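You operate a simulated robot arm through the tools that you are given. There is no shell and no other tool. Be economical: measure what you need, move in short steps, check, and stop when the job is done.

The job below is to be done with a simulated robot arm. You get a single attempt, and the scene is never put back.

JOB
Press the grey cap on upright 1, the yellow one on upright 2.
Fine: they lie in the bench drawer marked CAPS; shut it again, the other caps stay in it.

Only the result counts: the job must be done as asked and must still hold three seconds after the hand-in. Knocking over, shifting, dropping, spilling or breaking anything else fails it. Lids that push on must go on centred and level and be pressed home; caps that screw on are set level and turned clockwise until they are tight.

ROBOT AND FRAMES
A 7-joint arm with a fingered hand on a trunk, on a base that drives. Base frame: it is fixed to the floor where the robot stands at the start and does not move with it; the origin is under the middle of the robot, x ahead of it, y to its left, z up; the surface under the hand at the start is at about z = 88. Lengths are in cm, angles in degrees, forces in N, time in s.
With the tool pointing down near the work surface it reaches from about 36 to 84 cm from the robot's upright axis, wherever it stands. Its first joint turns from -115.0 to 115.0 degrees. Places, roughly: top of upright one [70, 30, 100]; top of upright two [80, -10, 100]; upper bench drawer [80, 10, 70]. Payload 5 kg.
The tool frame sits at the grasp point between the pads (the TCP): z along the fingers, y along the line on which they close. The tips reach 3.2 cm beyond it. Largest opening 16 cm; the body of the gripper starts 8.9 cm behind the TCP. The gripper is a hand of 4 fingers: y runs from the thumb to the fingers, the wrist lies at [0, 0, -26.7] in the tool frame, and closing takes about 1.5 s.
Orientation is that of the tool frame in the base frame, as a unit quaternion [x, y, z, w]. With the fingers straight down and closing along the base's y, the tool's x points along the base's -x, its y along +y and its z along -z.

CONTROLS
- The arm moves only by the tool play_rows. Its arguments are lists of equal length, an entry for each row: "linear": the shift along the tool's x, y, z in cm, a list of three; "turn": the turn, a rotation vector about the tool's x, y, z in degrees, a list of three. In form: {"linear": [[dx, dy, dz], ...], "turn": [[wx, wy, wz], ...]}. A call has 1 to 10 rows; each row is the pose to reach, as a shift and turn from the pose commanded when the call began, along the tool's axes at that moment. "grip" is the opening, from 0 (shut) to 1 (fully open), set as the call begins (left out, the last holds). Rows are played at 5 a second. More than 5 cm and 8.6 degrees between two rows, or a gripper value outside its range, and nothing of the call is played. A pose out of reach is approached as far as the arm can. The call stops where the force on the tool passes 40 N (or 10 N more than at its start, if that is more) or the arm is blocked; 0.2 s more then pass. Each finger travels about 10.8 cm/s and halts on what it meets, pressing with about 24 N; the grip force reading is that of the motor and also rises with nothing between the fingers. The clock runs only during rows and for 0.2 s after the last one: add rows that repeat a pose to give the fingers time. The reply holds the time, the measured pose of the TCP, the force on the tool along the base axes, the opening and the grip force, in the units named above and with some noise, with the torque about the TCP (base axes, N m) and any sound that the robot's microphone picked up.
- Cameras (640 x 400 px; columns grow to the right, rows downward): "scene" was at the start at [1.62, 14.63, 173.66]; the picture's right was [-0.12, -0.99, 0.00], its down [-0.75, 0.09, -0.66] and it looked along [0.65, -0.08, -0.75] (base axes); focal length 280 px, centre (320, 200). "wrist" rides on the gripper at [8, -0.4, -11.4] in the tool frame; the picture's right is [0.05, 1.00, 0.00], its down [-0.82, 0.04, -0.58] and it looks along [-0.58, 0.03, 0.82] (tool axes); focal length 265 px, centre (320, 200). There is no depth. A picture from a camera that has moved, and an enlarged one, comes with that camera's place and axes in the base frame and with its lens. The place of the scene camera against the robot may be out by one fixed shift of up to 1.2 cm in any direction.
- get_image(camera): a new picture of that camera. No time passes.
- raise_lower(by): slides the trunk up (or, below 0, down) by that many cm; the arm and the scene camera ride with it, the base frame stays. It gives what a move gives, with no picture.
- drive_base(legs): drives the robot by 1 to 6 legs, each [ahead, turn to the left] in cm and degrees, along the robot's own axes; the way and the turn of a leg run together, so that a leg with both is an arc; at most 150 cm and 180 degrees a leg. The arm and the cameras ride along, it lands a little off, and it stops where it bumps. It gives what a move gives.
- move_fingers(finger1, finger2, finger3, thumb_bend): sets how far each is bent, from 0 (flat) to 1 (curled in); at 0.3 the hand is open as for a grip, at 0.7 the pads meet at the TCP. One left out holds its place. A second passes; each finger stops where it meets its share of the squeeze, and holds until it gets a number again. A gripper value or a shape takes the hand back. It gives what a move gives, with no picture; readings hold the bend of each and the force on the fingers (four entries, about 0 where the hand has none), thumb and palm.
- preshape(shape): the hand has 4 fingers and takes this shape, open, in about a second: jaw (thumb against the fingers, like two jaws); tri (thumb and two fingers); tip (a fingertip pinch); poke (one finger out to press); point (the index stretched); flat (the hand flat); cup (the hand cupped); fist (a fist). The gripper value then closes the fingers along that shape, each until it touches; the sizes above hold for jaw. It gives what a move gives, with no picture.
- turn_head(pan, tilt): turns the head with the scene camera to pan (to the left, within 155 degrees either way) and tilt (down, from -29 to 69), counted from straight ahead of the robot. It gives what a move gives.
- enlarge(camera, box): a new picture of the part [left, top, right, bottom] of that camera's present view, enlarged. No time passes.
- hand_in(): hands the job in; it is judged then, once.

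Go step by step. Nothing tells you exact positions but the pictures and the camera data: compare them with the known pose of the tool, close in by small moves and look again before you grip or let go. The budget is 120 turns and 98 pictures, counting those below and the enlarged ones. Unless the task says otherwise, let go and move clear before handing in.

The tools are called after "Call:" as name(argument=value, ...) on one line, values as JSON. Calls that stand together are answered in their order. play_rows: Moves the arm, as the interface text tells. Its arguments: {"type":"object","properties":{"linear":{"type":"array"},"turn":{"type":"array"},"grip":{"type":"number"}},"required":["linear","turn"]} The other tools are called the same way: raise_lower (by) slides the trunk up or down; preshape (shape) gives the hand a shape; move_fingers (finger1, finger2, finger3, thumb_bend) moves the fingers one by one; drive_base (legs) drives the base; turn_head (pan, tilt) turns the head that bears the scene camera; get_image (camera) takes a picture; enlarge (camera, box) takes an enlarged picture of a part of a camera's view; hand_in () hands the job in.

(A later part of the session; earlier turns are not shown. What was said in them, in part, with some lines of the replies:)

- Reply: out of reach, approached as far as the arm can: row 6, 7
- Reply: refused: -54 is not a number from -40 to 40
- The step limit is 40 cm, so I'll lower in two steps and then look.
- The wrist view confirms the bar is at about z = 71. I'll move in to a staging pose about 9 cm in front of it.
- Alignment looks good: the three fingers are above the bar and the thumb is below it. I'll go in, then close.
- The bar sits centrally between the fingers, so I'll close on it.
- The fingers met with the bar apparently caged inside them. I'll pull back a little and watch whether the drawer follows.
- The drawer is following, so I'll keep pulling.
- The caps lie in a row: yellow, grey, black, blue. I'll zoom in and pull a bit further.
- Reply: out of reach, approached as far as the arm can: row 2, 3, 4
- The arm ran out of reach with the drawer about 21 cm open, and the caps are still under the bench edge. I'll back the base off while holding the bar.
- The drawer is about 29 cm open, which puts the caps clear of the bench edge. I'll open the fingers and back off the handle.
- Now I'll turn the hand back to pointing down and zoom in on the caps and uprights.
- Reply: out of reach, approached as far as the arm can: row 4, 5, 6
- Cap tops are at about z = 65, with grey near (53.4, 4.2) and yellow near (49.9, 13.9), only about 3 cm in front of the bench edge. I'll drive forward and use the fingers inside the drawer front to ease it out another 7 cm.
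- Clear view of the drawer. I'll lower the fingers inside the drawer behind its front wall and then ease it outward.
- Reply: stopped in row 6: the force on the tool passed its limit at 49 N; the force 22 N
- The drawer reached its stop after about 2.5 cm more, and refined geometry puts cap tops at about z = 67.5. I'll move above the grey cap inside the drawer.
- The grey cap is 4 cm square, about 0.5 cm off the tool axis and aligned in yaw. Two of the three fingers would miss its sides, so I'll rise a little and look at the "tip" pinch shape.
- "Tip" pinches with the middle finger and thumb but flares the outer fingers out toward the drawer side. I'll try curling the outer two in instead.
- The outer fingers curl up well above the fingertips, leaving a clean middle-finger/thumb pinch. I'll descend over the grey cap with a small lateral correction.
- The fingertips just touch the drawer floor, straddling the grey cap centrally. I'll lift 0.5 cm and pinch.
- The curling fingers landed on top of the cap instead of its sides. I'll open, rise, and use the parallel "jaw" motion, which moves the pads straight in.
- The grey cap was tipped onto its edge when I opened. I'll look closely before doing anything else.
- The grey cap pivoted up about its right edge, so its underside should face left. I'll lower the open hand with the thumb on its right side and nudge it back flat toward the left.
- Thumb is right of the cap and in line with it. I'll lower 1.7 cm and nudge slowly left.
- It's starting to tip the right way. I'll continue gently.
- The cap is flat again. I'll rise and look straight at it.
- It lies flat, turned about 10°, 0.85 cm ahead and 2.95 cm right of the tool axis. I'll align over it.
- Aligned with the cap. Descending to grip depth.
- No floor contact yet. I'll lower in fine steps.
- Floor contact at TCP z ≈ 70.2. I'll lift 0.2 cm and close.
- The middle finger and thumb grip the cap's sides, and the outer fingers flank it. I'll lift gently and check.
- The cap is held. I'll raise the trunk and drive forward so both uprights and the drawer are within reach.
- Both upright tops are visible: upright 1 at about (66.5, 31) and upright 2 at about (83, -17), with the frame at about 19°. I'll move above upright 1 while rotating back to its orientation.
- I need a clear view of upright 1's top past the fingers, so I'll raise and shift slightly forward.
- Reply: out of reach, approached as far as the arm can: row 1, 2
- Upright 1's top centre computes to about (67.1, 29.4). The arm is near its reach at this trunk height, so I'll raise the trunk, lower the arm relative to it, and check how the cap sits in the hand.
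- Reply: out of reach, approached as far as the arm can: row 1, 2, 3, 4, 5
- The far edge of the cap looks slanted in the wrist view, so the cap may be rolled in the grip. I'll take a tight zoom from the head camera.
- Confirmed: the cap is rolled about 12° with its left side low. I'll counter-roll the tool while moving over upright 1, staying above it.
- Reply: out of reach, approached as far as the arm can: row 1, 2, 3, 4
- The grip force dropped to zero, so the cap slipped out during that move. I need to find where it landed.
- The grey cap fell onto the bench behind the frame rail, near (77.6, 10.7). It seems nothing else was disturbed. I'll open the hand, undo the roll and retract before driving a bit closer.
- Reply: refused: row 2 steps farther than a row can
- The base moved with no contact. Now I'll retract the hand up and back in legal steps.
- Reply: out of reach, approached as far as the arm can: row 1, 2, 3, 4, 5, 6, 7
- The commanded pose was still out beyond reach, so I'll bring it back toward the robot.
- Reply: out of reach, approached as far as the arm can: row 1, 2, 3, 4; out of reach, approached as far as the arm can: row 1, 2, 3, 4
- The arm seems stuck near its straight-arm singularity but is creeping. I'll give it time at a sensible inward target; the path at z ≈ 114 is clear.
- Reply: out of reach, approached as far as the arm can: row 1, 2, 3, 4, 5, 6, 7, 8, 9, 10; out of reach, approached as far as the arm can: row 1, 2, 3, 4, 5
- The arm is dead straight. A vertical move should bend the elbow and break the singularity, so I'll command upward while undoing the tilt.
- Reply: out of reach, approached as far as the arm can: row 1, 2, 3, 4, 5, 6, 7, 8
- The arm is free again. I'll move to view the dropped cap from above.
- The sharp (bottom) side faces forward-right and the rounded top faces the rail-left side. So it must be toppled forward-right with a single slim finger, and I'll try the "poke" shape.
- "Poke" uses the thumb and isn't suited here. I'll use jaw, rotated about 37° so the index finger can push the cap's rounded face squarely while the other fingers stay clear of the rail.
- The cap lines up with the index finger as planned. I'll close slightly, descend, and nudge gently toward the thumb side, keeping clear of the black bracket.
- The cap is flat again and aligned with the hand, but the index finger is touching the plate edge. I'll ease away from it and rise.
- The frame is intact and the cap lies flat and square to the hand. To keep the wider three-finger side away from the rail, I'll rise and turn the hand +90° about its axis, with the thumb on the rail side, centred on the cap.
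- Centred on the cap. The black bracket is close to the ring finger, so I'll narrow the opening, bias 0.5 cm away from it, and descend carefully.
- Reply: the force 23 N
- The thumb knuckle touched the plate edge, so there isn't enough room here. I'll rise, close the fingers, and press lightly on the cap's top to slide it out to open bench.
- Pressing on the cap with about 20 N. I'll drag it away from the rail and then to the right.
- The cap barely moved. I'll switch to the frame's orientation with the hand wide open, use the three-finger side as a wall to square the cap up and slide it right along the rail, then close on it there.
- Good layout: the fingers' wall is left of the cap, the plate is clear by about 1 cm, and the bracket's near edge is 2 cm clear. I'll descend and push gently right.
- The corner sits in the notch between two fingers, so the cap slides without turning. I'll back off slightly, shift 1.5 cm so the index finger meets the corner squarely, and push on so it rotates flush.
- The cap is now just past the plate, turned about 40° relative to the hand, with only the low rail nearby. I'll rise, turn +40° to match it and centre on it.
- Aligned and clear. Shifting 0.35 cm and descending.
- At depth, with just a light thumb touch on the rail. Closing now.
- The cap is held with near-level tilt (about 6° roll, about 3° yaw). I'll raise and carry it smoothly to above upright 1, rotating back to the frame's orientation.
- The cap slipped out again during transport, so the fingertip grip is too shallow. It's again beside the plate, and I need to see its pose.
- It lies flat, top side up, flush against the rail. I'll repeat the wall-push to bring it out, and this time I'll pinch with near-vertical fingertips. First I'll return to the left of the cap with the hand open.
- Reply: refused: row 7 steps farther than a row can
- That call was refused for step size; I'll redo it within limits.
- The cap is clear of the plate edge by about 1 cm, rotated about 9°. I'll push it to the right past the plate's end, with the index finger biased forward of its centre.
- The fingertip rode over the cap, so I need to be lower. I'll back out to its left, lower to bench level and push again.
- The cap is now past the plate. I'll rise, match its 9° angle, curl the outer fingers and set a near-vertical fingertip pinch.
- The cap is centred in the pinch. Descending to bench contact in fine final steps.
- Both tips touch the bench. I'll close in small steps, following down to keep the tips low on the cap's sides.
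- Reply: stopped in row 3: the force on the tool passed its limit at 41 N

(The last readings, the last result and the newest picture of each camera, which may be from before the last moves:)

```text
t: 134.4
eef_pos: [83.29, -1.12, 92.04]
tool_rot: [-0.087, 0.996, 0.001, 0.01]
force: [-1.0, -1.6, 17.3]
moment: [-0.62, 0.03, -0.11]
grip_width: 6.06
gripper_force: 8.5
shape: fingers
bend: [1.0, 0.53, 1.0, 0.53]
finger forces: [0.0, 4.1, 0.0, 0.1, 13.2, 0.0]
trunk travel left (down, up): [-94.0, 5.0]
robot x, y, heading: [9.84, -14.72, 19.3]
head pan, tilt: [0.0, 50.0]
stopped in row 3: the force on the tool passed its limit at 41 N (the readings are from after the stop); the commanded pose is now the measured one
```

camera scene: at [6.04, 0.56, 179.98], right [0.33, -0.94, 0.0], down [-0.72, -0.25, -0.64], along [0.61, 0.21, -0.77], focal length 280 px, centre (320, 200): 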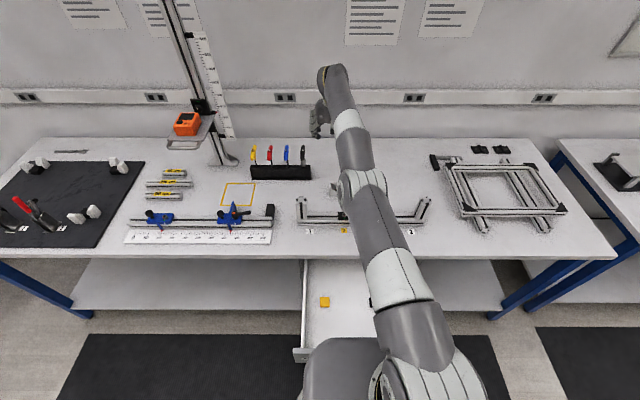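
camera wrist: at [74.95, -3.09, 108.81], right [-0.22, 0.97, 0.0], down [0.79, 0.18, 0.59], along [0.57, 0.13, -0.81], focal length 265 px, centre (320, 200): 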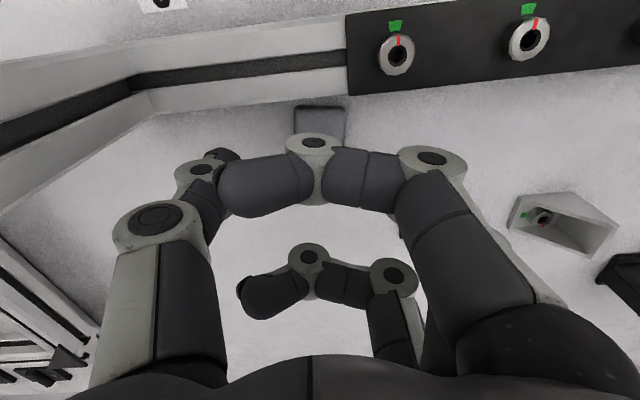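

Call:
play_rows(linear=[[0, 0, -0.3]], turn=[[0, 0, 0]])

Call:
move_fingers(finger2=0.6, thumb_bend=0.6)

```text
t: 134.8
eef_pos: [83.16, -1.17, 91.83]
tool_rot: [-0.087, 0.996, 0.0, 0.009]
force: [1.6, -0.8, 7.1]
moment: [-0.3, -0.08, 0.1]
grip_width: 6.07
gripper_force: 3.5
shape: fingers
bend: [1.0, 0.53, 1.0, 0.53]
finger forces: [0.0, 0.7, 0.0, 0.0, 6.2, 0.1]
trunk travel left (down, up): [-94.0, 5.0]
robot x, y, heading: [9.79, -14.91, 19.4]
head pan, tilt: [0.0, 50.0]
```

```text
t: 135.8
eef_pos: [83.17, -1.25, 92.01]
tool_rot: [-0.086, 0.996, 0.001, 0.006]
force: [-0.2, 0.3, -0.3]
moment: [0.0, 0.02, 0.05]
grip_width: 5.54
gripper_force: 0.4
shape: fingers
bend: [1.0, 0.6, 1.0, 0.6]
finger forces: [0.0, 0.1, 0.0, 0.1, 0.1, 0.0]
trunk travel left (down, up): [-94.0, 5.0]
robot x, y, heading: [9.84, -14.6, 19.1]
head pan, tilt: [0.0, 50.0]
```

Call:
play_rows(linear=[[0, 0, 0.15], [0, 0, 0.3], [0, 0, 0.45]], turn=[[0, 0, 0], [0, 0, 0], [0, 0, 0]])

Call:
move_fingers(finger2=0.65, thumb_bend=0.65)

```text
t: 136.7
eef_pos: [83.21, -1.16, 91.94]
tool_rot: [-0.087, 0.996, 0.001, 0.009]
force: [-1.7, -1.9, 26.0]
moment: [-0.82, 0.13, -0.07]
grip_width: 5.51
gripper_force: 12.3
shape: fingers
bend: [1.0, 0.6, 1.0, 0.61]
finger forces: [0.0, 2.6, 0.0, 0.0, 22.6, 0.0]
trunk travel left (down, up): [-94.0, 5.0]
robot x, y, heading: [9.83, -14.87, 19.2]
head pan, tilt: [0.0, 50.0]
```

```text
t: 137.7
eef_pos: [83.21, -1.16, 91.87]
tool_rot: [-0.087, 0.996, 0.001, 0.009]
force: [4.1, -4.1, 30.1]
moment: [-0.9, -0.14, 0.11]
grip_width: 5.44
gripper_force: 19.0
shape: fingers
bend: [1.0, 0.62, 1.0, 0.64]
finger forces: [0.0, 9.9, 0.0, 0.0, 27.5, 0.0]
trunk travel left (down, up): [-94.0, 5.0]
robot x, y, heading: [9.51, -15.12, 19.4]
head pan, tilt: [0.0, 50.0]
```

Call:
enlarge(camera="scene", box=[350, 175, 430, 225])

```text
8.00 times, centred on (390, 200) of scene
camera zoom: at [5.72, 0.4, 180.0], right [0.33, -0.94, 0.0], down [-0.72, -0.25, -0.64], along [0.61, 0.21, -0.76], focal length 2242 px, centre (-240, 200)
```

zoom: 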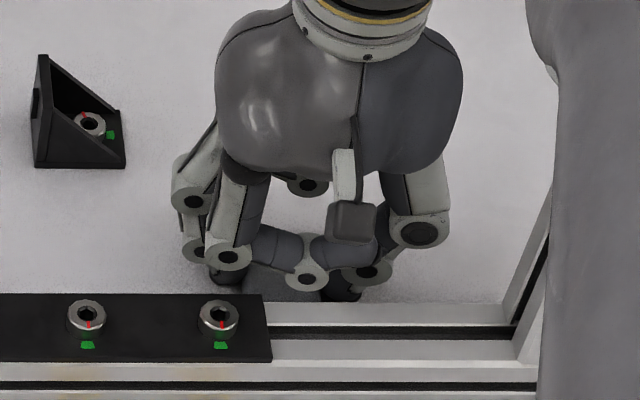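

The tips appear to straddle the cap at bench level. I'll ease the downward load slightly and squeeze.

Call:
play_rows(linear=[[0, 0, -0.25]], turn=[[0, 0, 0]])

Call:
move_fingers(finger2=0.7, thumb_bend=0.7)

Call:
enlarge(camera="scene", box=[368, 195, 408, 220])

```text
t: 138.1
eef_pos: [83.21, -1.17, 91.87]
tool_rot: [-0.088, 0.996, 0.002, 0.006]
force: [6.7, -0.7, 19.6]
moment: [-0.52, -0.27, 0.17]
grip_width: 5.39
gripper_force: 14.9
shape: fingers
bend: [1.0, 0.62, 1.0, 0.64]
finger forces: [0.0, 8.7, 0.0, 0.0, 20.8, 0.0]
trunk travel left (down, up): [-94.0, 5.0]
robot x, y, heading: [9.6, -14.93, 19.3]
head pan, tilt: [0.0, 50.0]
```

```text
t: 139.1
eef_pos: [83.17, -1.19, 91.74]
tool_rot: [-0.087, 0.996, 0.002, 0.006]
force: [0.7, -1.4, 4.2]
moment: [0.1, 0.08, 0.05]
grip_width: 5.25
gripper_force: 14.0
shape: fingers
bend: [1.0, 0.65, 1.0, 0.66]
finger forces: [0.0, 16.3, 0.1, 0.1, 11.1, 0.0]
trunk travel left (down, up): [-94.0, 5.0]
robot x, y, heading: [9.95, -14.75, 19.4]
head pan, tilt: [0.0, 50.0]
```

```text
16.00 times, centred on (388, 208) of scene
camera zoom: at [5.95, 0.47, 179.97], right [0.33, -0.94, 0.0], down [-0.72, -0.25, -0.64], along [0.61, 0.21, -0.77], focal length 4483 px, centre (-768, 80)
```

zoom: 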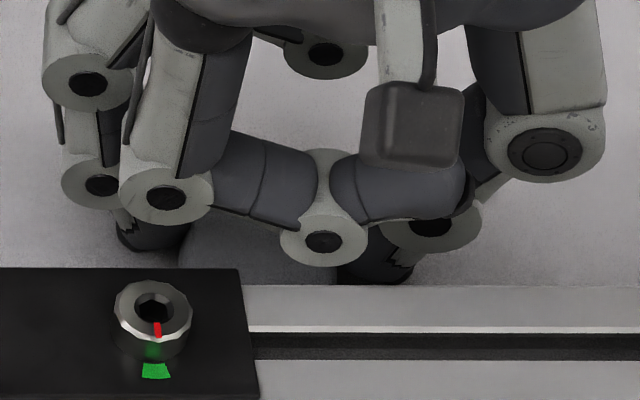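

Now both tips squeeze the cap's sides with little vertical load. Lifting slowly.

Call:
play_rows(linear=[[0, 0, -0.2], [0, 0, -0.5], [0, 0, -0.8], [0, 0, -1.2], [0, 0, -1.6], [0, 0, -2], [0, 0, -2.5], [0, 0, -3]], turn=[[0, 0, 0], [0, 0, 0], [0, 0, 0], [0, 0, 0], [0, 0, 0], [0, 0, 0], [0, 0, 0], [0, 0, 0]])

```text
t: 140.8
eef_pos: [83.06, -1.29, 94.86]
tool_rot: [-0.087, 0.996, 0.002, 0.006]
force: [-0.1, -0.4, -0.4]
moment: [-0.01, 0.04, -0.01]
grip_width: 5.2
gripper_force: 9.3
shape: fingers
bend: [1.0, 0.63, 1.0, 0.67]
finger forces: [0.0, 9.9, 0.0, 0.0, 9.9, 0.0]
trunk travel left (down, up): [-94.0, 5.0]
robot x, y, heading: [9.81, -14.86, 18.9]
head pan, tilt: [0.0, 50.0]
```

The cap is held with balanced 10 N forces. I'll raise it first, then travel slowly to upright 1.

Call:
play_rows(linear=[[0, 0, -0.5], [0, 0, -1.2], [0, 0, -2.1], [0, 0, -3.1], [0, 0.4, -4.3], [0.1, 1, -5.5], [0.3, 1.8, -6.8], [0.5, 2.7, -8], [0.8, 3.7, -9.2], [1.2, 4.8, -10.2]], turn=[[0, 0, 0], [0, 0, 0], [0, 0, 0], [0, 0, 0], [0, 0, 0], [0, 0, 0], [0, 0, -0.5], [0, 0, -1], [0, 0, -1.5], [0, 0, -2]])

Call:
play_rows(linear=[[0.3, 1, -0.5], [0.7, 2.2, -1], [1.1, 3.5, -1.5], [1.5, 4.8, -2], [1.9, 6.1, -2], [2.3, 7.4, -2], [2.7, 8.7, -2], [3.1, 10, -2], [3.5, 11.3, -2], [3.9, 12.4, -2]], turn=[[0, 0, -0.4], [0, 0, -0.8], [0, 0, -1.2], [0, 0, -1.6], [0, 0, -2], [0, 0, -2.4], [0, 0, -2.8], [0, 0, -3.2], [0, 0, -3.6], [0, 0, -4]])

```text
t: 143.1
eef_pos: [80.99, 3.27, 105.02]
tool_rot: [-0.105, 0.994, 0.0, 0.007]
force: [0.5, 0.0, 0.0]
moment: [-0.04, 0.0, -0.05]
grip_width: 5.22
gripper_force: 10.2
shape: fingers
bend: [1.0, 0.63, 1.0, 0.67]
finger forces: [0.0, 9.9, 0.0, 0.0, 10.0, 0.0]
trunk travel left (down, up): [-94.0, 5.0]
robot x, y, heading: [9.29, -14.48, 19.2]
head pan, tilt: [0.0, 50.0]
```

```text
t: 145.2
eef_pos: [74.71, 14.53, 106.87]
tool_rot: [-0.139, 0.99, 0.0, 0.007]
force: [0.6, 0.3, -0.2]
moment: [-0.01, 0.0, 0.04]
grip_width: 5.22
gripper_force: 9.8
shape: fingers
bend: [1.0, 0.63, 1.0, 0.67]
finger forces: [0.0, 9.9, 0.0, 0.0, 9.9, 0.0]
trunk travel left (down, up): [-94.0, 5.0]
robot x, y, heading: [9.51, -14.9, 19.1]
head pan, tilt: [0.0, 50.0]
```

Holding firm (9.9 N steady). Continuing to upright 1.

Call:
play_rows(linear=[[0.2, 1, 0], [0.5, 2.6, 0], [0.9, 4.4, 0], [1.3, 6.2, 0], [1.7, 8.1, 0], [2.1, 10, 0], [2.5, 11.9, 0], [2.9, 13.8, 0], [3.2, 15.4, 0], [3.3, 16.4, 0]], turn=[[0, 0, -0.3], [0, 0, -0.6], [0, 0, -0.9], [0, 0, -1.2], [0, 0, -1.5], [0, 0, -1.9], [0, 0, -2.2], [0, 0, -2.5], [0, 0, -2.8], [0, 0, -3.1]])

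Call:
enlarge(camera="scene", box=[276, 165, 340, 205])

```text
t: 147.4
eef_pos: [66.75, 29.43, 106.92]
tool_rot: [-0.165, 0.986, 0.0, 0.007]
force: [-0.4, 0.0, -1.2]
moment: [0.0, 0.01, -0.03]
grip_width: 5.23
gripper_force: 9.3
shape: fingers
bend: [1.0, 0.63, 1.0, 0.67]
finger forces: [0.1, 9.8, 0.0, 0.1, 9.9, 0.0]
trunk travel left (down, up): [-94.0, 5.0]
robot x, y, heading: [9.58, -14.62, 19.3]
head pan, tilt: [0.0, 50.0]
```

```text
10.00 times, centred on (308, 185) of scene
camera zoom: at [6.0, 0.56, 179.98], right [0.33, -0.94, 0.0], down [-0.72, -0.25, -0.64], along [0.61, 0.21, -0.77], focal length 2802 px, centre (440, 350)
```

zoom: 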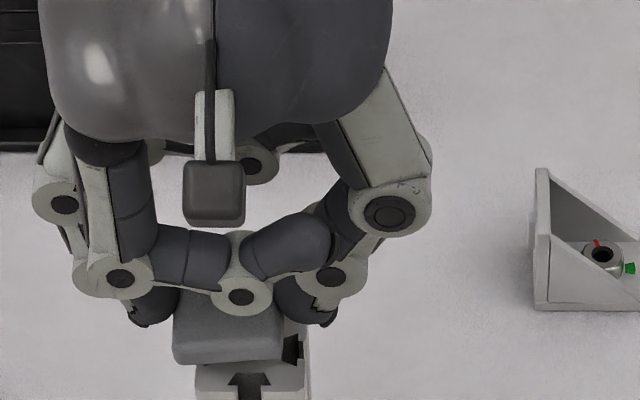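

Very clear view: the cap is nearly level and about 0.64 cm left of the post. I'll correct laterally and descend gently; the contact height will tell me the fore-aft alignment.

Call:
play_rows(linear=[[0, -0.3, 0], [0, -0.62, 0.3], [0, -0.62, 0.7], [0, -0.62, 1.1], [0, -0.62, 1.4], [0, -0.62, 1.7]], turn=[[0, 0, 0], [0, 0, 0], [0, 0, 0], [0, 0, 0], [0, 0, 0], [0, 0, 0]])

```text
t: 148.8
eef_pos: [67.21, 28.81, 105.48]
tool_rot: [-0.166, 0.986, 0.001, 0.01]
force: [1.6, -3.5, 21.4]
moment: [0.03, -0.01, 0.04]
grip_width: 5.19
gripper_force: 14.0
shape: fingers
bend: [1.0, 0.64, 1.0, 0.68]
finger forces: [0.1, 11.6, 0.0, 0.0, 16.1, 0.0]
trunk travel left (down, up): [-94.0, 5.0]
robot x, y, heading: [9.73, -14.75, 19.4]
head pan, tilt: [0.0, 50.0]
```

Contact is at the height consistent with good fore-aft alignment, and the moments are near zero, so it's centred. Pressing on.

Call:
play_rows(linear=[[0, 0, 0.3], [0, 0, 0.6], [0, 0, 0.9], [0, 0, 1.2]], turn=[[0, 0, 0], [0, 0, 0], [0, 0, 0], [0, 0, 0]])

```text
t: 149.8
eef_pos: [67.07, 28.75, 104.05]
tool_rot: [-0.166, 0.986, 0.001, 0.008]
force: [2.0, -4.1, 16.7]
moment: [-0.07, -0.05, -0.03]
grip_width: 5.2
gripper_force: 11.4
shape: fingers
bend: [1.0, 0.65, 1.0, 0.68]
finger forces: [0.0, 9.0, 0.2, 0.0, 13.7, 0.0]
trunk travel left (down, up): [-94.0, 5.0]
robot x, y, heading: [9.83, -14.81, 19.1]
head pan, tilt: [0.0, 50.0]
```

It's going down under load. Pressing further.

Call:
play_rows(linear=[[0, 0, 0.3], [0, 0, 0.6], [0, 0, 0.9], [0, 0, 1.2]], turn=[[0, 0, 0], [0, 0, 0], [0, 0, 0], [0, 0, 0]])

Call:
enlarge(camera="scene", box=[276, 165, 340, 205])

```text
t: 150.8
eef_pos: [67.04, 28.7, 102.87]
tool_rot: [-0.166, 0.986, 0.002, 0.008]
force: [0.5, -5.4, 20.1]
moment: [-0.04, -0.01, -0.01]
grip_width: 5.18
gripper_force: 14.7
shape: fingers
bend: [1.0, 0.65, 1.0, 0.68]
finger forces: [0.0, 12.0, 0.1, 0.0, 16.5, 0.0]
trunk travel left (down, up): [-94.0, 5.0]
robot x, y, heading: [10.05, -14.62, 19.3]
head pan, tilt: [0.0, 50.0]
```

```text
10.00 times, centred on (308, 185) of scene
camera zoom: at [5.83, 0.29, 180.0], right [0.33, -0.94, 0.0], down [-0.72, -0.25, -0.64], along [0.61, 0.21, -0.77], focal length 2802 px, centre (440, 350)
```

zoom: 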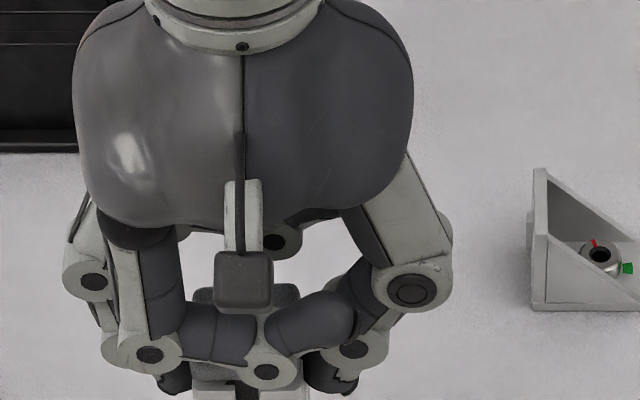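

The cap sits on the post with the fingers slid down its sides. I'll release, rise clear, then press it home from above with closed fingertips.

Call:
move_fingers(finger2=0.45, thumb_bend=0.45)

Call:
play_rows(linear=[[0, 0, -1], [0, 0, -3], [0, 0, -6], [0, 0, -9]], turn=[[0, 0, 0], [0, 0, 0], [0, 0, 0], [0, 0, 0]])

Call:
enlarge(camera="scene", box=[276, 165, 340, 205])

```text
t: 151.8
eef_pos: [67.2, 28.81, 102.8]
tool_rot: [-0.166, 0.986, -0.001, 0.006]
force: [0.7, -0.3, -0.1]
moment: [0.0, 0.03, -0.01]
grip_width: 6.56
gripper_force: 0.1
shape: fingers
bend: [1.0, 0.45, 1.0, 0.45]
finger forces: [0.0, 0.0, 0.0, 0.0, 0.1, 0.0]
trunk travel left (down, up): [-94.0, 5.0]
robot x, y, heading: [9.37, -14.94, 19.1]
head pan, tilt: [0.0, 50.0]
```

```text
t: 152.8
eef_pos: [66.95, 28.88, 111.77]
tool_rot: [-0.166, 0.986, 0.001, 0.007]
force: [0.1, 0.5, -0.9]
moment: [0.0, -0.03, -0.03]
grip_width: 6.57
gripper_force: 0.1
shape: fingers
bend: [1.0, 0.45, 1.0, 0.45]
finger forces: [0.0, 0.0, 0.0, 0.0, 0.1, 0.0]
trunk travel left (down, up): [-94.0, 5.0]
robot x, y, heading: [9.94, -14.82, 19.4]
head pan, tilt: [0.0, 50.0]
```

```text
10.00 times, centred on (308, 185) of scene
camera zoom: at [5.94, 0.48, 179.98], right [0.33, -0.94, 0.0], down [-0.72, -0.25, -0.64], along [0.61, 0.21, -0.77], focal length 2802 px, centre (440, 350)
```

zoom: 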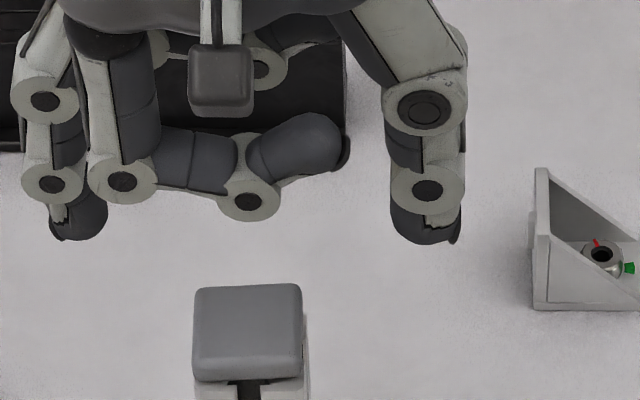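

The cap sits squarely on the post. I'll close the fingers and press it down at its centre.

Call:
play_rows(linear=[[-0.2, 0.45, 0], [-0.2, 0.45, 0], [-0.2, 0.45, 0], [-0.2, 0.45, 0], [-0.2, 0.45, 0], [-0.2, 0.45, 0], [-0.2, 0.45, 2], [-0.2, 0.45, 4], [-0.2, 0.45, 6]], turn=[[0, 0, 0], [0, 0, 0], [0, 0, 0], [0, 0, 0], [0, 0, 0], [0, 0, 0], [0, 0, 0], [0, 0, 0], [0, 0, 0]], grip=0)

Call:
play_rows(linear=[[0, 0, 0.5], [0, 0, 0.9], [0, 0, 1.3], [0, 0, 1.7], [0, 0, 2.1], [0, 0, 2.5], [0, 0, 2.9]], turn=[[0, 0, 0], [0, 0, 0], [0, 0, 0], [0, 0, 0], [0, 0, 0], [0, 0, 0], [0, 0, 0]])

```text
t: 154.8
eef_pos: [67.19, 29.27, 106.7]
tool_rot: [-0.167, 0.986, 0.003, 0.012]
force: [-2.9, -1.9, 39.5]
moment: [0.17, 0.43, 0.02]
grip_width: 0.0
gripper_force: 23.5
shape: jaw
bend: [0.68, 0.69, 0.68, 0.68]
finger forces: [0.1, 53.8, 0.1, 0.0, 0.1, 0.1]
trunk travel left (down, up): [-94.0, 5.0]
robot x, y, heading: [9.74, -14.62, 19.3]
head pan, tilt: [0.0, 50.0]
```

```text
t: 155.2
eef_pos: [67.31, 29.64, 106.65]
tool_rot: [-0.166, 0.986, 0.005, 0.014]
force: [-3.9, -1.9, 23.1]
moment: [0.0, 0.26, 0.08]
grip_width: 0.03
gripper_force: 23.7
shape: jaw
bend: [0.68, 0.69, 0.68, 0.68]
finger forces: [0.1, 0.0, 0.1, 0.1, 0.0, 0.0]
trunk travel left (down, up): [-94.0, 5.0]
robot x, y, heading: [9.72, -14.9, 19.1]
head pan, tilt: [0.0, 50.0]
stopped in row 1: the force on the tool passed its limit at 52 N (the readings are from after the stop); the commanded pose is now the measured one
```

I'll reposition to the cap's centre and press once more to make sure it's home.

Call:
play_rows(linear=[[0, 0, -1], [0, -0.3, -1.5], [0, -0.3, -1.5], [0, -0.3, -0.8], [0, -0.3, -0.3], [0, -0.3, 0.1], [0, -0.3, 0.4], [0, -0.3, 0.7], [0, -0.3, 1]], turn=[[0, 0, 0], [0, 0, 0], [0, 0, 0], [0, 0, 0], [0, 0, 0], [0, 0, 0], [0, 0, 0], [0, 0, 0], [0, 0, 0]])

```text
t: 156.8
eef_pos: [67.58, 29.59, 106.74]
tool_rot: [-0.166, 0.986, 0.007, 0.017]
force: [-2.9, -2.6, 23.0]
moment: [0.14, 0.31, 0.05]
grip_width: 0.0
gripper_force: 24.1
shape: jaw
bend: [0.68, 0.68, 0.68, 0.68]
finger forces: [0.0, 44.7, 0.1, 0.0, 0.0, 0.1]
trunk travel left (down, up): [-94.0, 5.0]
robot x, y, heading: [9.65, -15.09, 19.4]
head pan, tilt: [0.0, 50.0]
stopped in row 8: the force on the tool passed its limit at 43 N (the readings are from after the stop); the commanded pose is now the measured one
```

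The cap is rigid under more than 40 N at its centre, so it's seated. Now the yellow cap: rise, back the base off for better geometry, and move over it.

Call:
play_rows(linear=[[0, 0, -2], [0, 0, -5]], turn=[[0, 0, 0], [0, 0, 0]])

Call:
drive_base(legs=[[-14, 0]])

```text
t: 157.4
eef_pos: [67.42, 29.55, 111.41]
tool_rot: [-0.166, 0.986, 0.005, 0.014]
force: [-0.1, -0.5, 0.4]
moment: [0.0, -0.03, 0.01]
grip_width: 0.01
gripper_force: 23.7
shape: jaw
bend: [0.68, 0.65, 0.68, 0.68]
finger forces: [0.1, 0.0, 0.1, 0.0, 0.0, 0.0]
trunk travel left (down, up): [-94.0, 5.0]
robot x, y, heading: [10.0, -14.95, 19.1]
head pan, tilt: [0.0, 50.0]
```

```text
t: 158.7
eef_pos: [54.32, 25.03, 111.65]
tool_rot: [-0.166, 0.986, 0.006, 0.015]
force: [-0.8, -0.6, 1.1]
moment: [-0.04, -0.03, 0.01]
grip_width: 0.0
gripper_force: 23.6
shape: jaw
bend: [0.68, 0.65, 0.68, 0.68]
finger forces: [0.0, 0.1, 0.0, 0.1, 0.0, 0.1]
trunk travel left (down, up): [-94.0, 5.0]
robot x, y, heading: [-3.22, -19.41, 19.3]
head pan, tilt: [0.0, 50.0]
```

Call:
play_rows(linear=[[3.2, -2.3, 0], [6.4, -4.6, 0], [9.6, -6.9, 0], [12.8, -9.1, 0]], turn=[[0, 0.6, 0], [0, 1.2, 0], [0, 1.9, 0], [0, 1.9, 0]])

Call:
move_fingers(finger1=1, finger2=0.47, finger3=1, thumb_bend=0.47)

Call:
raise_lower(by=-28)

```text
t: 159.7
eef_pos: [45.23, 12.23, 111.11]
tool_rot: [-0.167, 0.986, 0.002, -0.001]
force: [-0.7, 0.0, -0.1]
moment: [0.02, -0.01, -0.05]
grip_width: 0.0
gripper_force: 23.7
shape: jaw
bend: [0.68, 0.65, 0.68, 0.68]
finger forces: [0.0, 0.0, 0.0, 0.1, 0.1, 0.1]
trunk travel left (down, up): [-94.0, 5.0]
robot x, y, heading: [-3.28, -19.61, 19.5]
head pan, tilt: [0.0, 50.0]
```

```text
t: 160.7
eef_pos: [45.28, 12.44, 110.94]
tool_rot: [-0.166, 0.986, 0.002, -0.001]
force: [0.2, 0.2, -0.6]
moment: [0.0, -0.02, 0.02]
grip_width: 6.36
gripper_force: 0.0
shape: fingers
bend: [1.0, 0.47, 1.0, 0.47]
finger forces: [0.0, 0.0, 0.0, 0.0, 0.0, 0.1]
trunk travel left (down, up): [-94.0, 5.0]
robot x, y, heading: [-3.21, -19.22, 19.2]
head pan, tilt: [0.0, 50.0]
```

```text
t: 163.6
eef_pos: [45.26, 12.39, 82.98]
tool_rot: [-0.166, 0.986, 0.002, -0.001]
force: [0.2, -0.5, 0.4]
moment: [0.0, 0.01, -0.03]
grip_width: 6.41
gripper_force: 0.0
shape: fingers
bend: [1.0, 0.47, 1.0, 0.47]
finger forces: [0.0, 0.0, 0.1, 0.0, 0.0, 0.0]
trunk travel left (down, up): [-66.0, 33.0]
robot x, y, heading: [-3.49, -19.21, 19.5]
head pan, tilt: [0.0, 50.0]
```

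Call:
get_image(camera="wrist")

```text
2 pictures are left
camera wrist: at [37.8, 9.39, 94.39], right [-0.38, 0.93, 0.01], down [0.76, 0.3, 0.58], along [0.53, 0.22, -0.82], focal length 265 px, centre (320, 200)
```

wrist: 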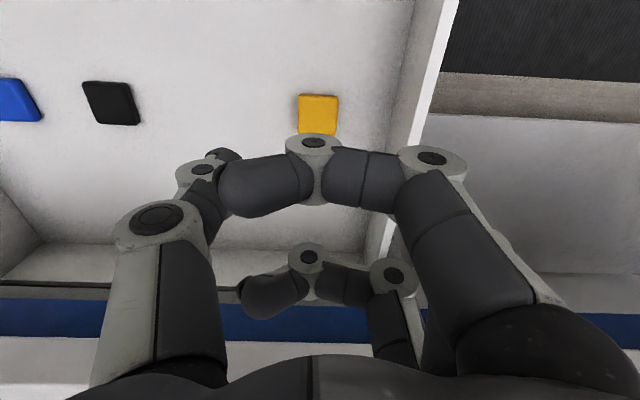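

Yellow is nearly centred under the pinch. I'll make a small correction and descend, using the finger sequence that worked.

Call:
play_rows(linear=[[-0.1, -0.15, 4], [-0.1, -0.15, 8], [-0.1, -0.15, 10.5], [-0.1, -0.15, 11.4], [-0.1, -0.15, 11.8], [-0.1, -0.15, 12]], turn=[[0, 0, 0], [0, 0, 0.5], [0, 0, 1], [0, 0, 1], [0, 0, 1], [0, 0, 1]])

Call:
move_fingers(finger2=0.6, thumb_bend=0.6)

Call:
play_rows(linear=[[0, 0, 0.15], [0, 0, 0.3], [0, 0, 0.45]], turn=[[0, 0, 0], [0, 0, 0], [0, 0, 0]])

```text
t: 164.9
eef_pos: [45.26, 12.5, 71.1]
tool_rot: [-0.158, 0.987, 0.004, -0.001]
force: [-2.0, 1.4, 9.0]
moment: [-0.49, -0.11, -0.06]
grip_width: 6.4
gripper_force: 4.4
shape: fingers
bend: [1.0, 0.47, 1.0, 0.47]
finger forces: [0.0, 0.1, 0.0, 0.0, 8.5, 0.1]
trunk travel left (down, up): [-66.0, 33.0]
robot x, y, heading: [-3.38, -19.1, 19.3]
head pan, tilt: [0.0, 50.0]
```

```text
t: 165.9
eef_pos: [45.32, 12.23, 70.87]
tool_rot: [-0.157, 0.988, 0.002, -0.001]
force: [2.6, -3.3, 9.8]
moment: [-0.47, -0.21, 0.05]
grip_width: 5.59
gripper_force: 5.0
shape: fingers
bend: [1.0, 0.6, 1.0, 0.6]
finger forces: [0.1, 0.0, 0.1, 0.1, 10.1, 0.1]
trunk travel left (down, up): [-66.0, 33.0]
robot x, y, heading: [-3.39, -19.46, 19.3]
head pan, tilt: [0.0, 50.0]
```

```text
t: 166.7
eef_pos: [45.71, 12.36, 70.96]
tool_rot: [-0.157, 0.988, 0.004, 0.003]
force: [2.9, -2.2, 21.7]
moment: [-0.93, -0.3, 0.11]
grip_width: 5.56
gripper_force: 10.7
shape: fingers
bend: [1.0, 0.6, 1.0, 0.6]
finger forces: [0.1, 0.0, 0.1, 0.0, 21.7, 0.0]
trunk travel left (down, up): [-66.0, 33.0]
robot x, y, heading: [-3.43, -19.42, 19.2]
head pan, tilt: [0.0, 50.0]
stopped in row 3: the force on the tool passed its limit at 42 N (the readings are from after the stop); the commanded pose is now the measured one
```

The pattern is the same as the successful grip. Continuing: close a bit, ease, squeeze.

Call:
move_fingers(finger2=0.65, thumb_bend=0.65)

Call:
play_rows(linear=[[0, 0, -0.15]], turn=[[0, 0, 0]])

Call:
move_fingers(finger2=0.7, thumb_bend=0.7)

```text
t: 167.7
eef_pos: [45.57, 12.27, 70.81]
tool_rot: [-0.157, 0.988, 0.003, 0.001]
force: [3.8, -8.2, 27.6]
moment: [-1.31, -0.41, 0.08]
grip_width: 5.47
gripper_force: 16.7
shape: fingers
bend: [1.0, 0.62, 1.0, 0.63]
finger forces: [0.0, 2.8, 0.0, 0.0, 29.8, 0.0]
trunk travel left (down, up): [-66.0, 33.0]
robot x, y, heading: [-3.28, -19.45, 19.6]
head pan, tilt: [0.0, 50.0]
```

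```text
t: 168.1
eef_pos: [45.57, 12.28, 70.82]
tool_rot: [-0.157, 0.988, 0.003, 0.0]
force: [3.8, -6.7, 17.8]
moment: [-0.97, -0.35, 0.04]
grip_width: 5.47
gripper_force: 11.7
shape: fingers
bend: [1.0, 0.62, 1.0, 0.63]
finger forces: [0.0, 2.9, 0.0, 0.0, 20.7, 0.0]
trunk travel left (down, up): [-66.0, 33.0]
robot x, y, heading: [-3.62, -19.43, 19.2]
head pan, tilt: [0.0, 50.0]
```

```text
t: 169.1
eef_pos: [45.36, 12.38, 70.78]
tool_rot: [-0.158, 0.987, 0.004, 0.0]
force: [-2.2, 0.6, 1.8]
moment: [0.04, 0.01, 0.02]
grip_width: 5.24
gripper_force: 11.3
shape: fingers
bend: [1.0, 0.63, 1.0, 0.67]
finger forces: [0.0, 10.8, 0.0, 0.0, 10.8, 0.0]
trunk travel left (down, up): [-66.0, 33.0]
robot x, y, heading: [-3.0, -19.17, 19.5]
head pan, tilt: [0.0, 50.0]
```

Balanced 10.8 N grip, identical to the one that held. Lifting slowly, then raising the trunk.

Call:
play_rows(linear=[[0, 0, -0.2], [0, 0, -0.5], [0, 0, -0.9], [0, 0, -1.4], [0, 0, -2], [0, 0, -2.7], [0, 0, -3.4], [0, 0, -4]], turn=[[0, 0, 0], [0, 0, 0], [0, 0, 0], [0, 0, 0], [0, 0, 0], [0, 0, 0], [0, 0, 0], [0, 0, 0]])

Call:
raise_lower(by=33)

Call:
drive_base(legs=[[14, 0]])

```text
t: 170.9
eef_pos: [45.42, 12.24, 74.89]
tool_rot: [-0.157, 0.988, 0.003, 0.0]
force: [0.8, 0.6, -0.3]
moment: [-0.01, 0.01, 0.0]
grip_width: 5.21
gripper_force: 9.5
shape: fingers
bend: [1.0, 0.62, 1.0, 0.67]
finger forces: [0.0, 9.9, 0.0, 0.0, 10.3, 0.0]
trunk travel left (down, up): [-66.0, 33.0]
robot x, y, heading: [-3.26, -19.37, 19.2]
head pan, tilt: [0.0, 50.0]
```

```text
t: 174.2
eef_pos: [45.56, 12.38, 107.81]
tool_rot: [-0.157, 0.988, 0.003, 0.0]
force: [-0.4, 0.0, -0.1]
moment: [-0.04, 0.02, -0.02]
grip_width: 5.24
gripper_force: 10.5
shape: fingers
bend: [1.0, 0.62, 1.0, 0.67]
finger forces: [0.0, 9.9, 0.0, 0.0, 10.3, 0.0]
trunk travel left (down, up): [-99.0, 0.0]
robot x, y, heading: [-3.55, -19.59, 19.4]
head pan, tilt: [0.0, 50.0]
```

```text
t: 175.5
eef_pos: [59.3, 16.98, 107.72]
tool_rot: [-0.157, 0.988, 0.003, -0.001]
force: [0.3, -0.2, -0.5]
moment: [-0.04, 0.02, 0.0]
grip_width: 5.23
gripper_force: 10.2
shape: fingers
bend: [1.0, 0.62, 1.0, 0.67]
finger forces: [0.0, 10.0, 0.0, 0.1, 10.3, 0.0]
trunk travel left (down, up): [-99.0, 0.0]
robot x, y, heading: [10.48, -14.77, 19.0]
head pan, tilt: [0.0, 50.0]
```

Holding steady. Now I'll travel slowly to above upright 2.

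Call:
play_rows(linear=[[-0.2, -0.6, -0.4], [-0.5, -1.7, -0.8], [-1, -3.1, -1.2], [-1.5, -4.7, -1.5], [-2, -6.3, -1.5], [-2.5, -7.9, -1.5], [-3, -9.5, -1.5], [-3.5, -11.1, -1.5], [-4, -12.5, -1.5], [-4.3, -13.4, -1.5]], turn=[[0, 0, 0], [0, 0, 0], [0, 0, -0.2], [0, 0, -0.4], [0, 0, -0.6], [0, 0, -0.8], [0, 0, -1], [0, 0, -1.2], [0, 0, -1.4], [0, 0, -1.5]])

Call:
play_rows(linear=[[-0.2, -0.7, 0], [-0.6, -1.9, 0], [-1, -3.4, 0], [-1.5, -5, 0], [-2, -6.6, 0], [-2.5, -8.2, 0], [-3, -9.8, 0], [-3.5, -11.4, 0], [-3.8, -12.6, 0], [-4, -13.3, 0]], turn=[[0, 0, 0], [0, 0, 0], [0, 0, 0], [0, 0, 0], [0, 0, 0], [0, 0, 0], [0, 0, 0], [0, 0, 0], [0, 0, 0], [0, 0, 0]])

```text
t: 177.7
eef_pos: [67.5, 5.62, 109.34]
tool_rot: [-0.169, 0.986, 0.003, -0.001]
force: [-0.4, 1.0, -0.6]
moment: [-0.01, 0.01, -0.01]
grip_width: 5.23
gripper_force: 9.8
shape: fingers
bend: [1.0, 0.62, 1.0, 0.67]
finger forces: [0.0, 9.9, 0.0, 0.1, 10.3, 0.1]
trunk travel left (down, up): [-99.0, 0.0]
robot x, y, heading: [9.81, -14.74, 19.1]
head pan, tilt: [0.0, 50.0]
```

```text
t: 179.9
eef_pos: [75.53, -5.63, 109.11]
tool_rot: [-0.169, 0.986, 0.002, 0.0]
force: [-0.5, -0.9, -0.1]
moment: [0.02, -0.01, 0.02]
grip_width: 5.25
gripper_force: 10.4
shape: fingers
bend: [1.0, 0.62, 1.0, 0.67]
finger forces: [0.1, 10.0, 0.0, 0.0, 10.3, 0.1]
trunk travel left (down, up): [-99.0, 0.0]
robot x, y, heading: [10.5, -14.76, 19.0]
head pan, tilt: [0.0, 50.0]
```

Call:
play_rows(linear=[[-0.2, -0.6, 0], [-0.5, -1.7, 0], [-0.9, -3.1, 0], [-1.4, -4.7, 0], [-1.9, -6.3, 0], [-2.3, -7.9, 0], [-2.7, -9.3, 0], [-3, -10.3, 0], [-3.2, -10.8, 0]], turn=[[0, 0, 0], [0, 0, 0], [0, 0, 0], [0, 0, 0], [0, 0, 0], [0, 0, 0], [0, 0, 0], [0, 0, 0], [0, 0, 0]])

Call:
enlarge(camera="scene", box=[390, 180, 454, 220])

```text
t: 181.9
eef_pos: [82.37, -14.73, 109.01]
tool_rot: [-0.169, 0.986, 0.003, 0.0]
force: [0.2, -0.1, 0.6]
moment: [0.02, 0.02, -0.01]
grip_width: 5.23
gripper_force: 10.2
shape: fingers
bend: [1.0, 0.62, 1.0, 0.67]
finger forces: [0.0, 9.8, 0.0, 0.0, 10.3, 0.1]
trunk travel left (down, up): [-99.0, 0.0]
robot x, y, heading: [10.0, -14.88, 19.3]
head pan, tilt: [0.0, 50.0]
```

```text
10.00 times, centred on (422, 200) of scene
camera zoom: at [6.57, 0.66, 184.99], right [0.33, -0.94, 0.0], down [-0.72, -0.25, -0.64], along [0.61, 0.21, -0.77], focal length 2802 px, centre (-700, 200)
```

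zoom: 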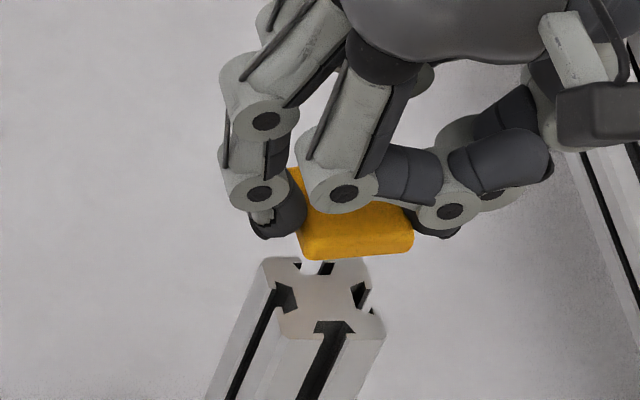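

Clear view: the yellow cap is slightly too far forward (about 1.1 cm) and rolled a few degrees left-low. I'll correct those and descend gently to contact.

Call:
play_rows(linear=[[0.3, 0, 0], [0.7, 0, 0.3], [1.1, 0, 0.8], [1.1, 0, 1.5], [1.1, 0, 2.2], [1.1, 0, 2.7], [1.1, 0, 3.1], [1.1, 0, 3.4]], turn=[[-1, 0, 0], [-2, 0, 0], [-3, 0, 0], [-4, 0, 0], [-4, 0, 0], [-4, 0, 0], [-4, 0, 0], [-4, 0, 0]])

```text
t: 183.7
eef_pos: [81.22, -14.98, 105.79]
tool_rot: [-0.17, 0.985, 0.037, -0.006]
force: [-0.3, 0.1, 3.1]
moment: [0.06, 0.01, -0.02]
grip_width: 5.24
gripper_force: 10.5
shape: fingers
bend: [1.0, 0.62, 1.0, 0.67]
finger forces: [0.0, 11.0, 0.0, 0.0, 10.8, 0.1]
trunk travel left (down, up): [-99.0, 0.0]
robot x, y, heading: [10.35, -14.02, 19.5]
head pan, tilt: [0.0, 50.0]
```

Contact started right at the expected height. Pressing down gently.

Call:
play_rows(linear=[[0, 0, 0.3], [0, 0, 0.6], [0, 0, 0.9], [0, 0, 1.2], [0, 0, 1.5]], turn=[[0, 0, 0], [0, 0, 0], [0, 0, 0], [0, 0, 0], [0, 0, 0]])

Call:
play_rows(linear=[[0, 0, 0.3], [0, 0, 0.6], [0, 0, 0.9], [0, 0, 1.2]], turn=[[1, 0, 0], [2, 0, 0], [3, 0, 0], [4, 0, 0]])

```text
t: 184.9
eef_pos: [81.06, -15.2, 104.53]
tool_rot: [-0.168, 0.985, 0.036, -0.003]
force: [5.5, -8.6, 36.0]
moment: [-0.37, -0.21, 0.02]
grip_width: 5.08
gripper_force: 20.3
shape: fingers
bend: [1.0, 0.64, 1.0, 0.7]
finger forces: [0.0, 11.7, 0.0, 0.1, 29.0, 0.0]
trunk travel left (down, up): [-99.0, 0.0]
robot x, y, heading: [10.55, -14.29, 19.4]
head pan, tilt: [0.0, 50.0]
```

```text
t: 185.9
eef_pos: [81.06, -14.97, 102.94]
tool_rot: [-0.169, 0.986, 0.003, 0.002]
force: [-3.0, -7.4, 20.8]
moment: [-0.14, 0.1, 0.01]
grip_width: 5.2
gripper_force: 14.7
shape: fingers
bend: [1.0, 0.65, 1.0, 0.68]
finger forces: [0.0, 11.2, 0.0, 0.0, 17.7, 0.0]
trunk travel left (down, up): [-99.0, 0.0]
robot x, y, heading: [10.39, -14.57, 19.1]
head pan, tilt: [0.0, 50.0]
```

Same state as the grey one. Releasing, rising and checking.

Call:
move_fingers(finger2=0.45, thumb_bend=0.45)

Call:
play_rows(linear=[[0, 0, -1], [0, 0, -3], [0, 0, -6], [0, 0, -9]], turn=[[0, 0, 0], [0, 0, 0], [0, 0, 0], [0, 0, 0]])

Call:
enlarge(camera="scene", box=[276, 160, 456, 272])

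```text
t: 186.9
eef_pos: [81.17, -14.83, 102.92]
tool_rot: [-0.169, 0.986, 0.004, -0.001]
force: [-0.2, -0.1, 1.0]
moment: [-0.01, 0.01, -0.01]
grip_width: 6.54
gripper_force: 0.0
shape: fingers
bend: [1.0, 0.45, 1.0, 0.45]
finger forces: [0.0, 0.0, 0.1, 0.1, 0.1, 0.1]
trunk travel left (down, up): [-99.0, 0.0]
robot x, y, heading: [9.75, -14.65, 19.0]
head pan, tilt: [0.0, 50.0]
```

```text
t: 187.9
eef_pos: [80.96, -15.04, 112.18]
tool_rot: [-0.169, 0.986, 0.004, -0.001]
force: [-0.6, -0.2, -0.6]
moment: [0.0, 0.04, 0.03]
grip_width: 6.57
gripper_force: 0.1
shape: fingers
bend: [1.0, 0.45, 1.0, 0.45]
finger forces: [0.0, 0.0, 0.1, 0.1, 0.0, 0.1]
trunk travel left (down, up): [-99.0, 0.0]
robot x, y, heading: [10.39, -14.67, 19.3]
head pan, tilt: [0.0, 50.0]
```

```text
3.56 times, centred on (366, 216) of scene
camera zoom: at [6.47, 0.68, 184.97], right [0.33, -0.94, 0.0], down [-0.72, -0.25, -0.64], along [0.61, 0.21, -0.77], focal length 996 px, centre (156, 143)
```

zoom: 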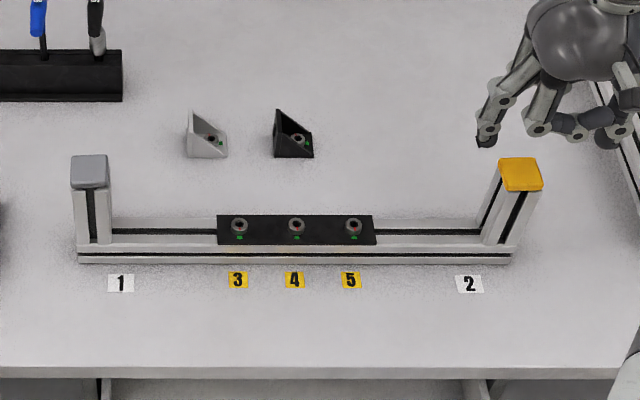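

Both caps sit on their uprights. I'll now close the fingers and press the yellow cap home at its centre.

Call:
play_rows(linear=[[-0.2, 0.85, 0], [-0.2, 0.85, 0], [-0.2, 0.85, 0], [-0.2, 0.85, 0], [-0.2, 0.85, 0], [-0.2, 0.85, 0], [-0.2, 0.85, 2], [-0.2, 0.85, 4], [-0.2, 0.85, 5]], turn=[[0, 0, 0], [0, 0, 0], [0, 0, 0], [0, 0, 0], [0, 0, 0], [0, 0, 0], [0, 0, 0], [0, 0, 0], [0, 0, 0]], grip=0)

Call:
play_rows(linear=[[0, 0, 0.3], [0, 0, 0.6], [0, 0, 0.9], [0, 0, 1.2], [0, 0, 1.5], [0, 0, 1.8]], turn=[[0, 0, 0], [0, 0, 0], [0, 0, 0], [0, 0, 0], [0, 0, 0], [0, 0, 0]])

```text
t: 189.9
eef_pos: [80.94, -14.17, 107.06]
tool_rot: [-0.169, 0.986, 0.004, -0.001]
force: [0.0, -0.2, 0.3]
moment: [-0.02, 0.03, -0.01]
grip_width: 0.0
gripper_force: 23.9
shape: jaw
bend: [0.68, 0.64, 0.68, 0.67]
finger forces: [0.0, 0.0, 0.1, 0.0, 0.1, 0.0]
trunk travel left (down, up): [-99.0, 0.0]
robot x, y, heading: [9.72, -14.76, 19.5]
head pan, tilt: [0.0, 50.0]
```

```text
t: 190.9
eef_pos: [81.29, -14.04, 106.68]
tool_rot: [-0.169, 0.986, 0.003, 0.006]
force: [-6.5, -1.3, 24.8]
moment: [0.08, 0.53, 0.08]
grip_width: 0.03
gripper_force: 24.2
shape: jaw
bend: [0.68, 0.69, 0.68, 0.67]
finger forces: [0.0, 44.8, 0.0, 0.1, 0.1, 0.0]
trunk travel left (down, up): [-99.0, 0.0]
robot x, y, heading: [10.15, -14.35, 19.1]
head pan, tilt: [0.0, 50.0]
stopped in row 4: the force on the tool passed its limit at 43 N (the readings are from after the stop); the commanded pose is now the measured one
```

Same seated height as the grey one. I'll push once more from this loaded state to be sure.

Call:
play_rows(linear=[[0, 0, 0.2], [0, 0, 0.4], [0, 0, 0.6], [0, 0, 0.8]], turn=[[0, 0, 0], [0, 0, 0], [0, 0, 0], [0, 0, 0]])

Call:
play_rows(linear=[[0, 0, -1], [0, 0, -4], [0, 0, -7]], turn=[[0, 0, 0], [0, 0, 0], [0, 0, 0]])

```text
t: 191.4
eef_pos: [81.55, -13.99, 106.68]
tool_rot: [-0.169, 0.985, 0.002, 0.01]
force: [-4.6, 0.6, 24.2]
moment: [0.34, 0.27, -0.02]
grip_width: 0.0
gripper_force: 23.6
shape: jaw
bend: [0.68, 0.68, 0.68, 0.68]
finger forces: [0.1, 44.6, 0.1, 0.1, 0.0, 0.0]
trunk travel left (down, up): [-99.0, 0.0]
robot x, y, heading: [10.3, -14.26, 19.2]
head pan, tilt: [0.0, 50.0]
stopped in row 2: the force on the tool passed its limit at 42 N (the readings are from after the stop); the commanded pose is now the measured one
```

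```text
t: 192.2
eef_pos: [81.41, -14.05, 113.1]
tool_rot: [-0.168, 0.986, 0.002, 0.006]
force: [0.5, -0.1, -0.6]
moment: [-0.01, 0.03, 0.03]
grip_width: 0.0
gripper_force: 23.5
shape: jaw
bend: [0.68, 0.65, 0.68, 0.68]
finger forces: [0.0, 0.0, 0.0, 0.1, 0.0, 0.0]
trunk travel left (down, up): [-99.0, 0.0]
robot x, y, heading: [10.16, -14.58, 19.1]
head pan, tilt: [0.0, 50.0]
```

Both caps are pressed. Now to shut the drawer: back the base off, bring the closed hand in front of the handle, then push the bar in.

Call:
drive_base(legs=[[-29, 0]])

Call:
play_rows(linear=[[3.5, 2.65, 0], [7, 5.3, 0], [10.4, 7.95, 0], [13.9, 10.6, 0], [17.4, 13.25, 0], [20.9, 15.9, 0], [24.4, 18.6, 0], [27.8, 21.2, 0]], turn=[[0, 0, 0], [0, 0, 0], [0, 0, 0], [0, 0, 0], [0, 0, 0], [0, 0, 0], [0, 0, 0], [0, 0, 0]])

```text
t: 194.3
eef_pos: [53.17, -23.98, 113.35]
tool_rot: [-0.169, 0.986, 0.002, 0.007]
force: [-0.2, -0.5, 0.4]
moment: [0.04, 0.01, -0.01]
grip_width: 0.01
gripper_force: 24.4
shape: jaw
bend: [0.68, 0.65, 0.68, 0.68]
finger forces: [0.1, 0.0, 0.1, 0.0, 0.0, 0.0]
trunk travel left (down, up): [-99.0, 0.0]
robot x, y, heading: [-17.6, -24.24, 19.4]
head pan, tilt: [0.0, 50.0]
```

```text
t: 196.1
eef_pos: [19.88, -13.19, 113.01]
tool_rot: [-0.168, 0.986, 0.001, 0.009]
force: [0.4, 0.7, 0.0]
moment: [-0.02, -0.03, -0.03]
grip_width: 0.0
gripper_force: 24.3
shape: jaw
bend: [0.68, 0.65, 0.68, 0.68]
finger forces: [0.1, 0.1, 0.1, 0.0, 0.0, 0.1]
trunk travel left (down, up): [-99.0, 0.0]
robot x, y, heading: [-17.73, -24.25, 19.0]
head pan, tilt: [0.0, 50.0]
```

In position, about 3 cm short of the bar. Lowering the trunk to handle height and pushing.

Call:
raise_lower(by=-40)

Call:
play_rows(linear=[[-1, 0, 0.5], [-2.5, 0, 1], [-4, 0, 1], [-6, 0, 1], [-8, 0, 1], [-10.5, 0, 1], [-13, 0, 1], [-15.5, 0, 1], [-18, 0, 1], [-20, 0, 1]], turn=[[0, 0, 0], [0, 0, 0], [0, 0, 0], [0, 0, 0], [0, 0, 0], [0, 0, 0], [0, 0, 0], [0, 0, 0], [0, 0, 0], [0, 0, 0]])

```text
t: 199.9
eef_pos: [19.99, -13.28, 72.95]
tool_rot: [-0.169, 0.986, 0.002, 0.007]
force: [1.2, 1.2, 0.0]
moment: [0.0, 0.02, -0.01]
grip_width: 0.0
gripper_force: 24.0
shape: jaw
bend: [0.68, 0.65, 0.68, 0.68]
finger forces: [0.1, 0.0, 0.0, 0.0, 0.1, 0.0]
trunk travel left (down, up): [-59.0, 40.0]
robot x, y, heading: [-17.93, -24.31, 19.0]
head pan, tilt: [0.0, 50.0]
```

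```text
t: 202.1
eef_pos: [38.95, -6.53, 72.39]
tool_rot: [-0.168, 0.986, 0.002, 0.006]
force: [0.2, -0.2, 0.2]
moment: [-0.02, 0.0, -0.01]
grip_width: 0.02
gripper_force: 23.5
shape: jaw
bend: [0.68, 0.65, 0.68, 0.68]
finger forces: [0.0, 0.0, 0.0, 0.0, 0.1, 0.1]
trunk travel left (down, up): [-59.0, 40.0]
robot x, y, heading: [-17.77, -24.17, 19.3]
head pan, tilt: [0.0, 50.0]
```

Continuing the push until it meets the closed stop.

Call:
play_rows(linear=[[-2, 0, 0], [-4, 0, 0], [-6, 0, 0], [-8, 0, 0], [-10, 0, 0], [-11.5, 0, 0], [-13, 0, 0], [-14.2, 0, 0], [-15.2, 0, 0]], turn=[[0, 0, 0], [0, 0, 0], [0, 0, 0], [0, 0, 0], [0, 0, 0], [0, 0, 0], [0, 0, 0], [0, 0, 0], [0, 0, 0]])

Call:
play_rows(linear=[[-0.4, 0, 0], [-0.8, 0, 0], [-1.2, 0, 0], [-1.6, 0, 0]], turn=[[0, 0, 0], [0, 0, 0], [0, 0, 0], [0, 0, 0]])

```text
t: 204.1
eef_pos: [53.15, -1.51, 72.46]
tool_rot: [-0.169, 0.986, 0.002, 0.008]
force: [-0.4, -0.3, 0.7]
moment: [0.0, 0.02, -0.02]
grip_width: 0.01
gripper_force: 23.7
shape: jaw
bend: [0.68, 0.65, 0.68, 0.68]
finger forces: [0.0, 0.0, 0.0, 0.0, 0.0, 0.1]
trunk travel left (down, up): [-59.0, 40.0]
robot x, y, heading: [-17.94, -24.23, 19.2]
head pan, tilt: [0.0, 50.0]
```

```text
t: 205.1
eef_pos: [54.62, -0.97, 72.45]
tool_rot: [-0.167, 0.986, 0.002, 0.006]
force: [0.8, -0.2, 0.0]
moment: [0.02, 0.01, 0.02]
grip_width: 0.0
gripper_force: 23.5
shape: jaw
bend: [0.68, 0.65, 0.68, 0.68]
finger forces: [0.0, 0.1, 0.1, 0.0, 0.1, 0.1]
trunk travel left (down, up): [-59.0, 40.0]
robot x, y, heading: [-17.99, -24.41, 19.2]
head pan, tilt: [0.0, 50.0]
```

Call:
play_rows(linear=[[-0.3, 0, 0], [-0.6, 0, 0], [-0.9, 0, 0], [-1.2, 0, 0], [-1.5, 0, 0]], turn=[[0, 0, 0], [0, 0, 0], [0, 0, 0], [0, 0, 0], [0, 0, 0]])

```text
t: 206.1
eef_pos: [55.13, -0.78, 72.37]
tool_rot: [-0.167, 0.986, 0.003, 0.0]
force: [-15.4, -4.5, 8.5]
moment: [0.17, -0.14, 0.13]
grip_width: 0.03
gripper_force: 23.8
shape: jaw
bend: [0.68, 0.65, 0.7, 0.68]
finger forces: [0.0, 0.0, 18.1, 0.0, 0.0, 0.1]
trunk travel left (down, up): [-59.0, 40.0]
robot x, y, heading: [-17.7, -24.23, 19.3]
head pan, tilt: [0.0, 50.0]
stopped in row 4: the force on the tool passed its limit at 44 N (the readings are from after the stop); the commanded pose is now the measured one
```

The ring finger met a hard stop exactly where the closed handle should be, so the drawer is shut. Backing straight off and clear.

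Call:
play_rows(linear=[[2, 0, 0], [5, 0, 0], [9, 0, 0], [13, 0, 0]], turn=[[0, 0, 0], [0, 0, 0], [0, 0, 0], [0, 0, 0]])

Call:
drive_base(legs=[[-15, 0]])

```text
t: 207.1
eef_pos: [43.21, -5.14, 72.23]
tool_rot: [-0.168, 0.986, 0.002, 0.001]
force: [-1.0, -0.3, 0.2]
moment: [-0.05, 0.0, 0.0]
grip_width: 0.0
gripper_force: 23.6
shape: jaw
bend: [0.68, 0.65, 0.68, 0.68]
finger forces: [0.1, 0.0, 0.1, 0.0, 0.0, 0.0]
trunk travel left (down, up): [-59.0, 40.0]
robot x, y, heading: [-17.48, -24.48, 19.2]
head pan, tilt: [0.0, 50.0]
```

```text
t: 208.5
eef_pos: [29.0, -10.03, 72.1]
tool_rot: [-0.167, 0.986, 0.001, 0.001]
force: [0.5, -1.2, -0.3]
moment: [-0.04, -0.01, 0.0]
grip_width: 0.0
gripper_force: 24.3
shape: jaw
bend: [0.68, 0.65, 0.68, 0.68]
finger forces: [0.0, 0.1, 0.1, 0.0, 0.0, 0.0]
trunk travel left (down, up): [-59.0, 40.0]
robot x, y, heading: [-32.08, -29.19, 19.1]
head pan, tilt: [0.0, 50.0]
```

The caps are on, the drawer is shut and the hand is clear, so I'm handing in.

Call:
hand_in()

```text
The job is handed in.
```

I put the grey cap on upright 1 and the yellow cap on upright 2, pressed both down, and pushed the CAPS drawer shut with the black and blue caps still in it.

- **Caps:** each was pressed at its centre with over 40 N, and both stopped at the same height. The last picture, taken before the yellow cap's final press, shows both sitting on their uprights. I heard no click, and I had no pictures left to check the yellow cap after that press.
- **Drawer:** I judged it shut by feel. The hand met a hard stop where the closed handle should be.
- **Grey cap dropped twice:** it fell onto the bench behind the frame, and I slid it along the rail to pick it up again. While doing that, the fingers touched the frame's plate and rail several times. The frame and the two brackets did not look moved in the later pictures.
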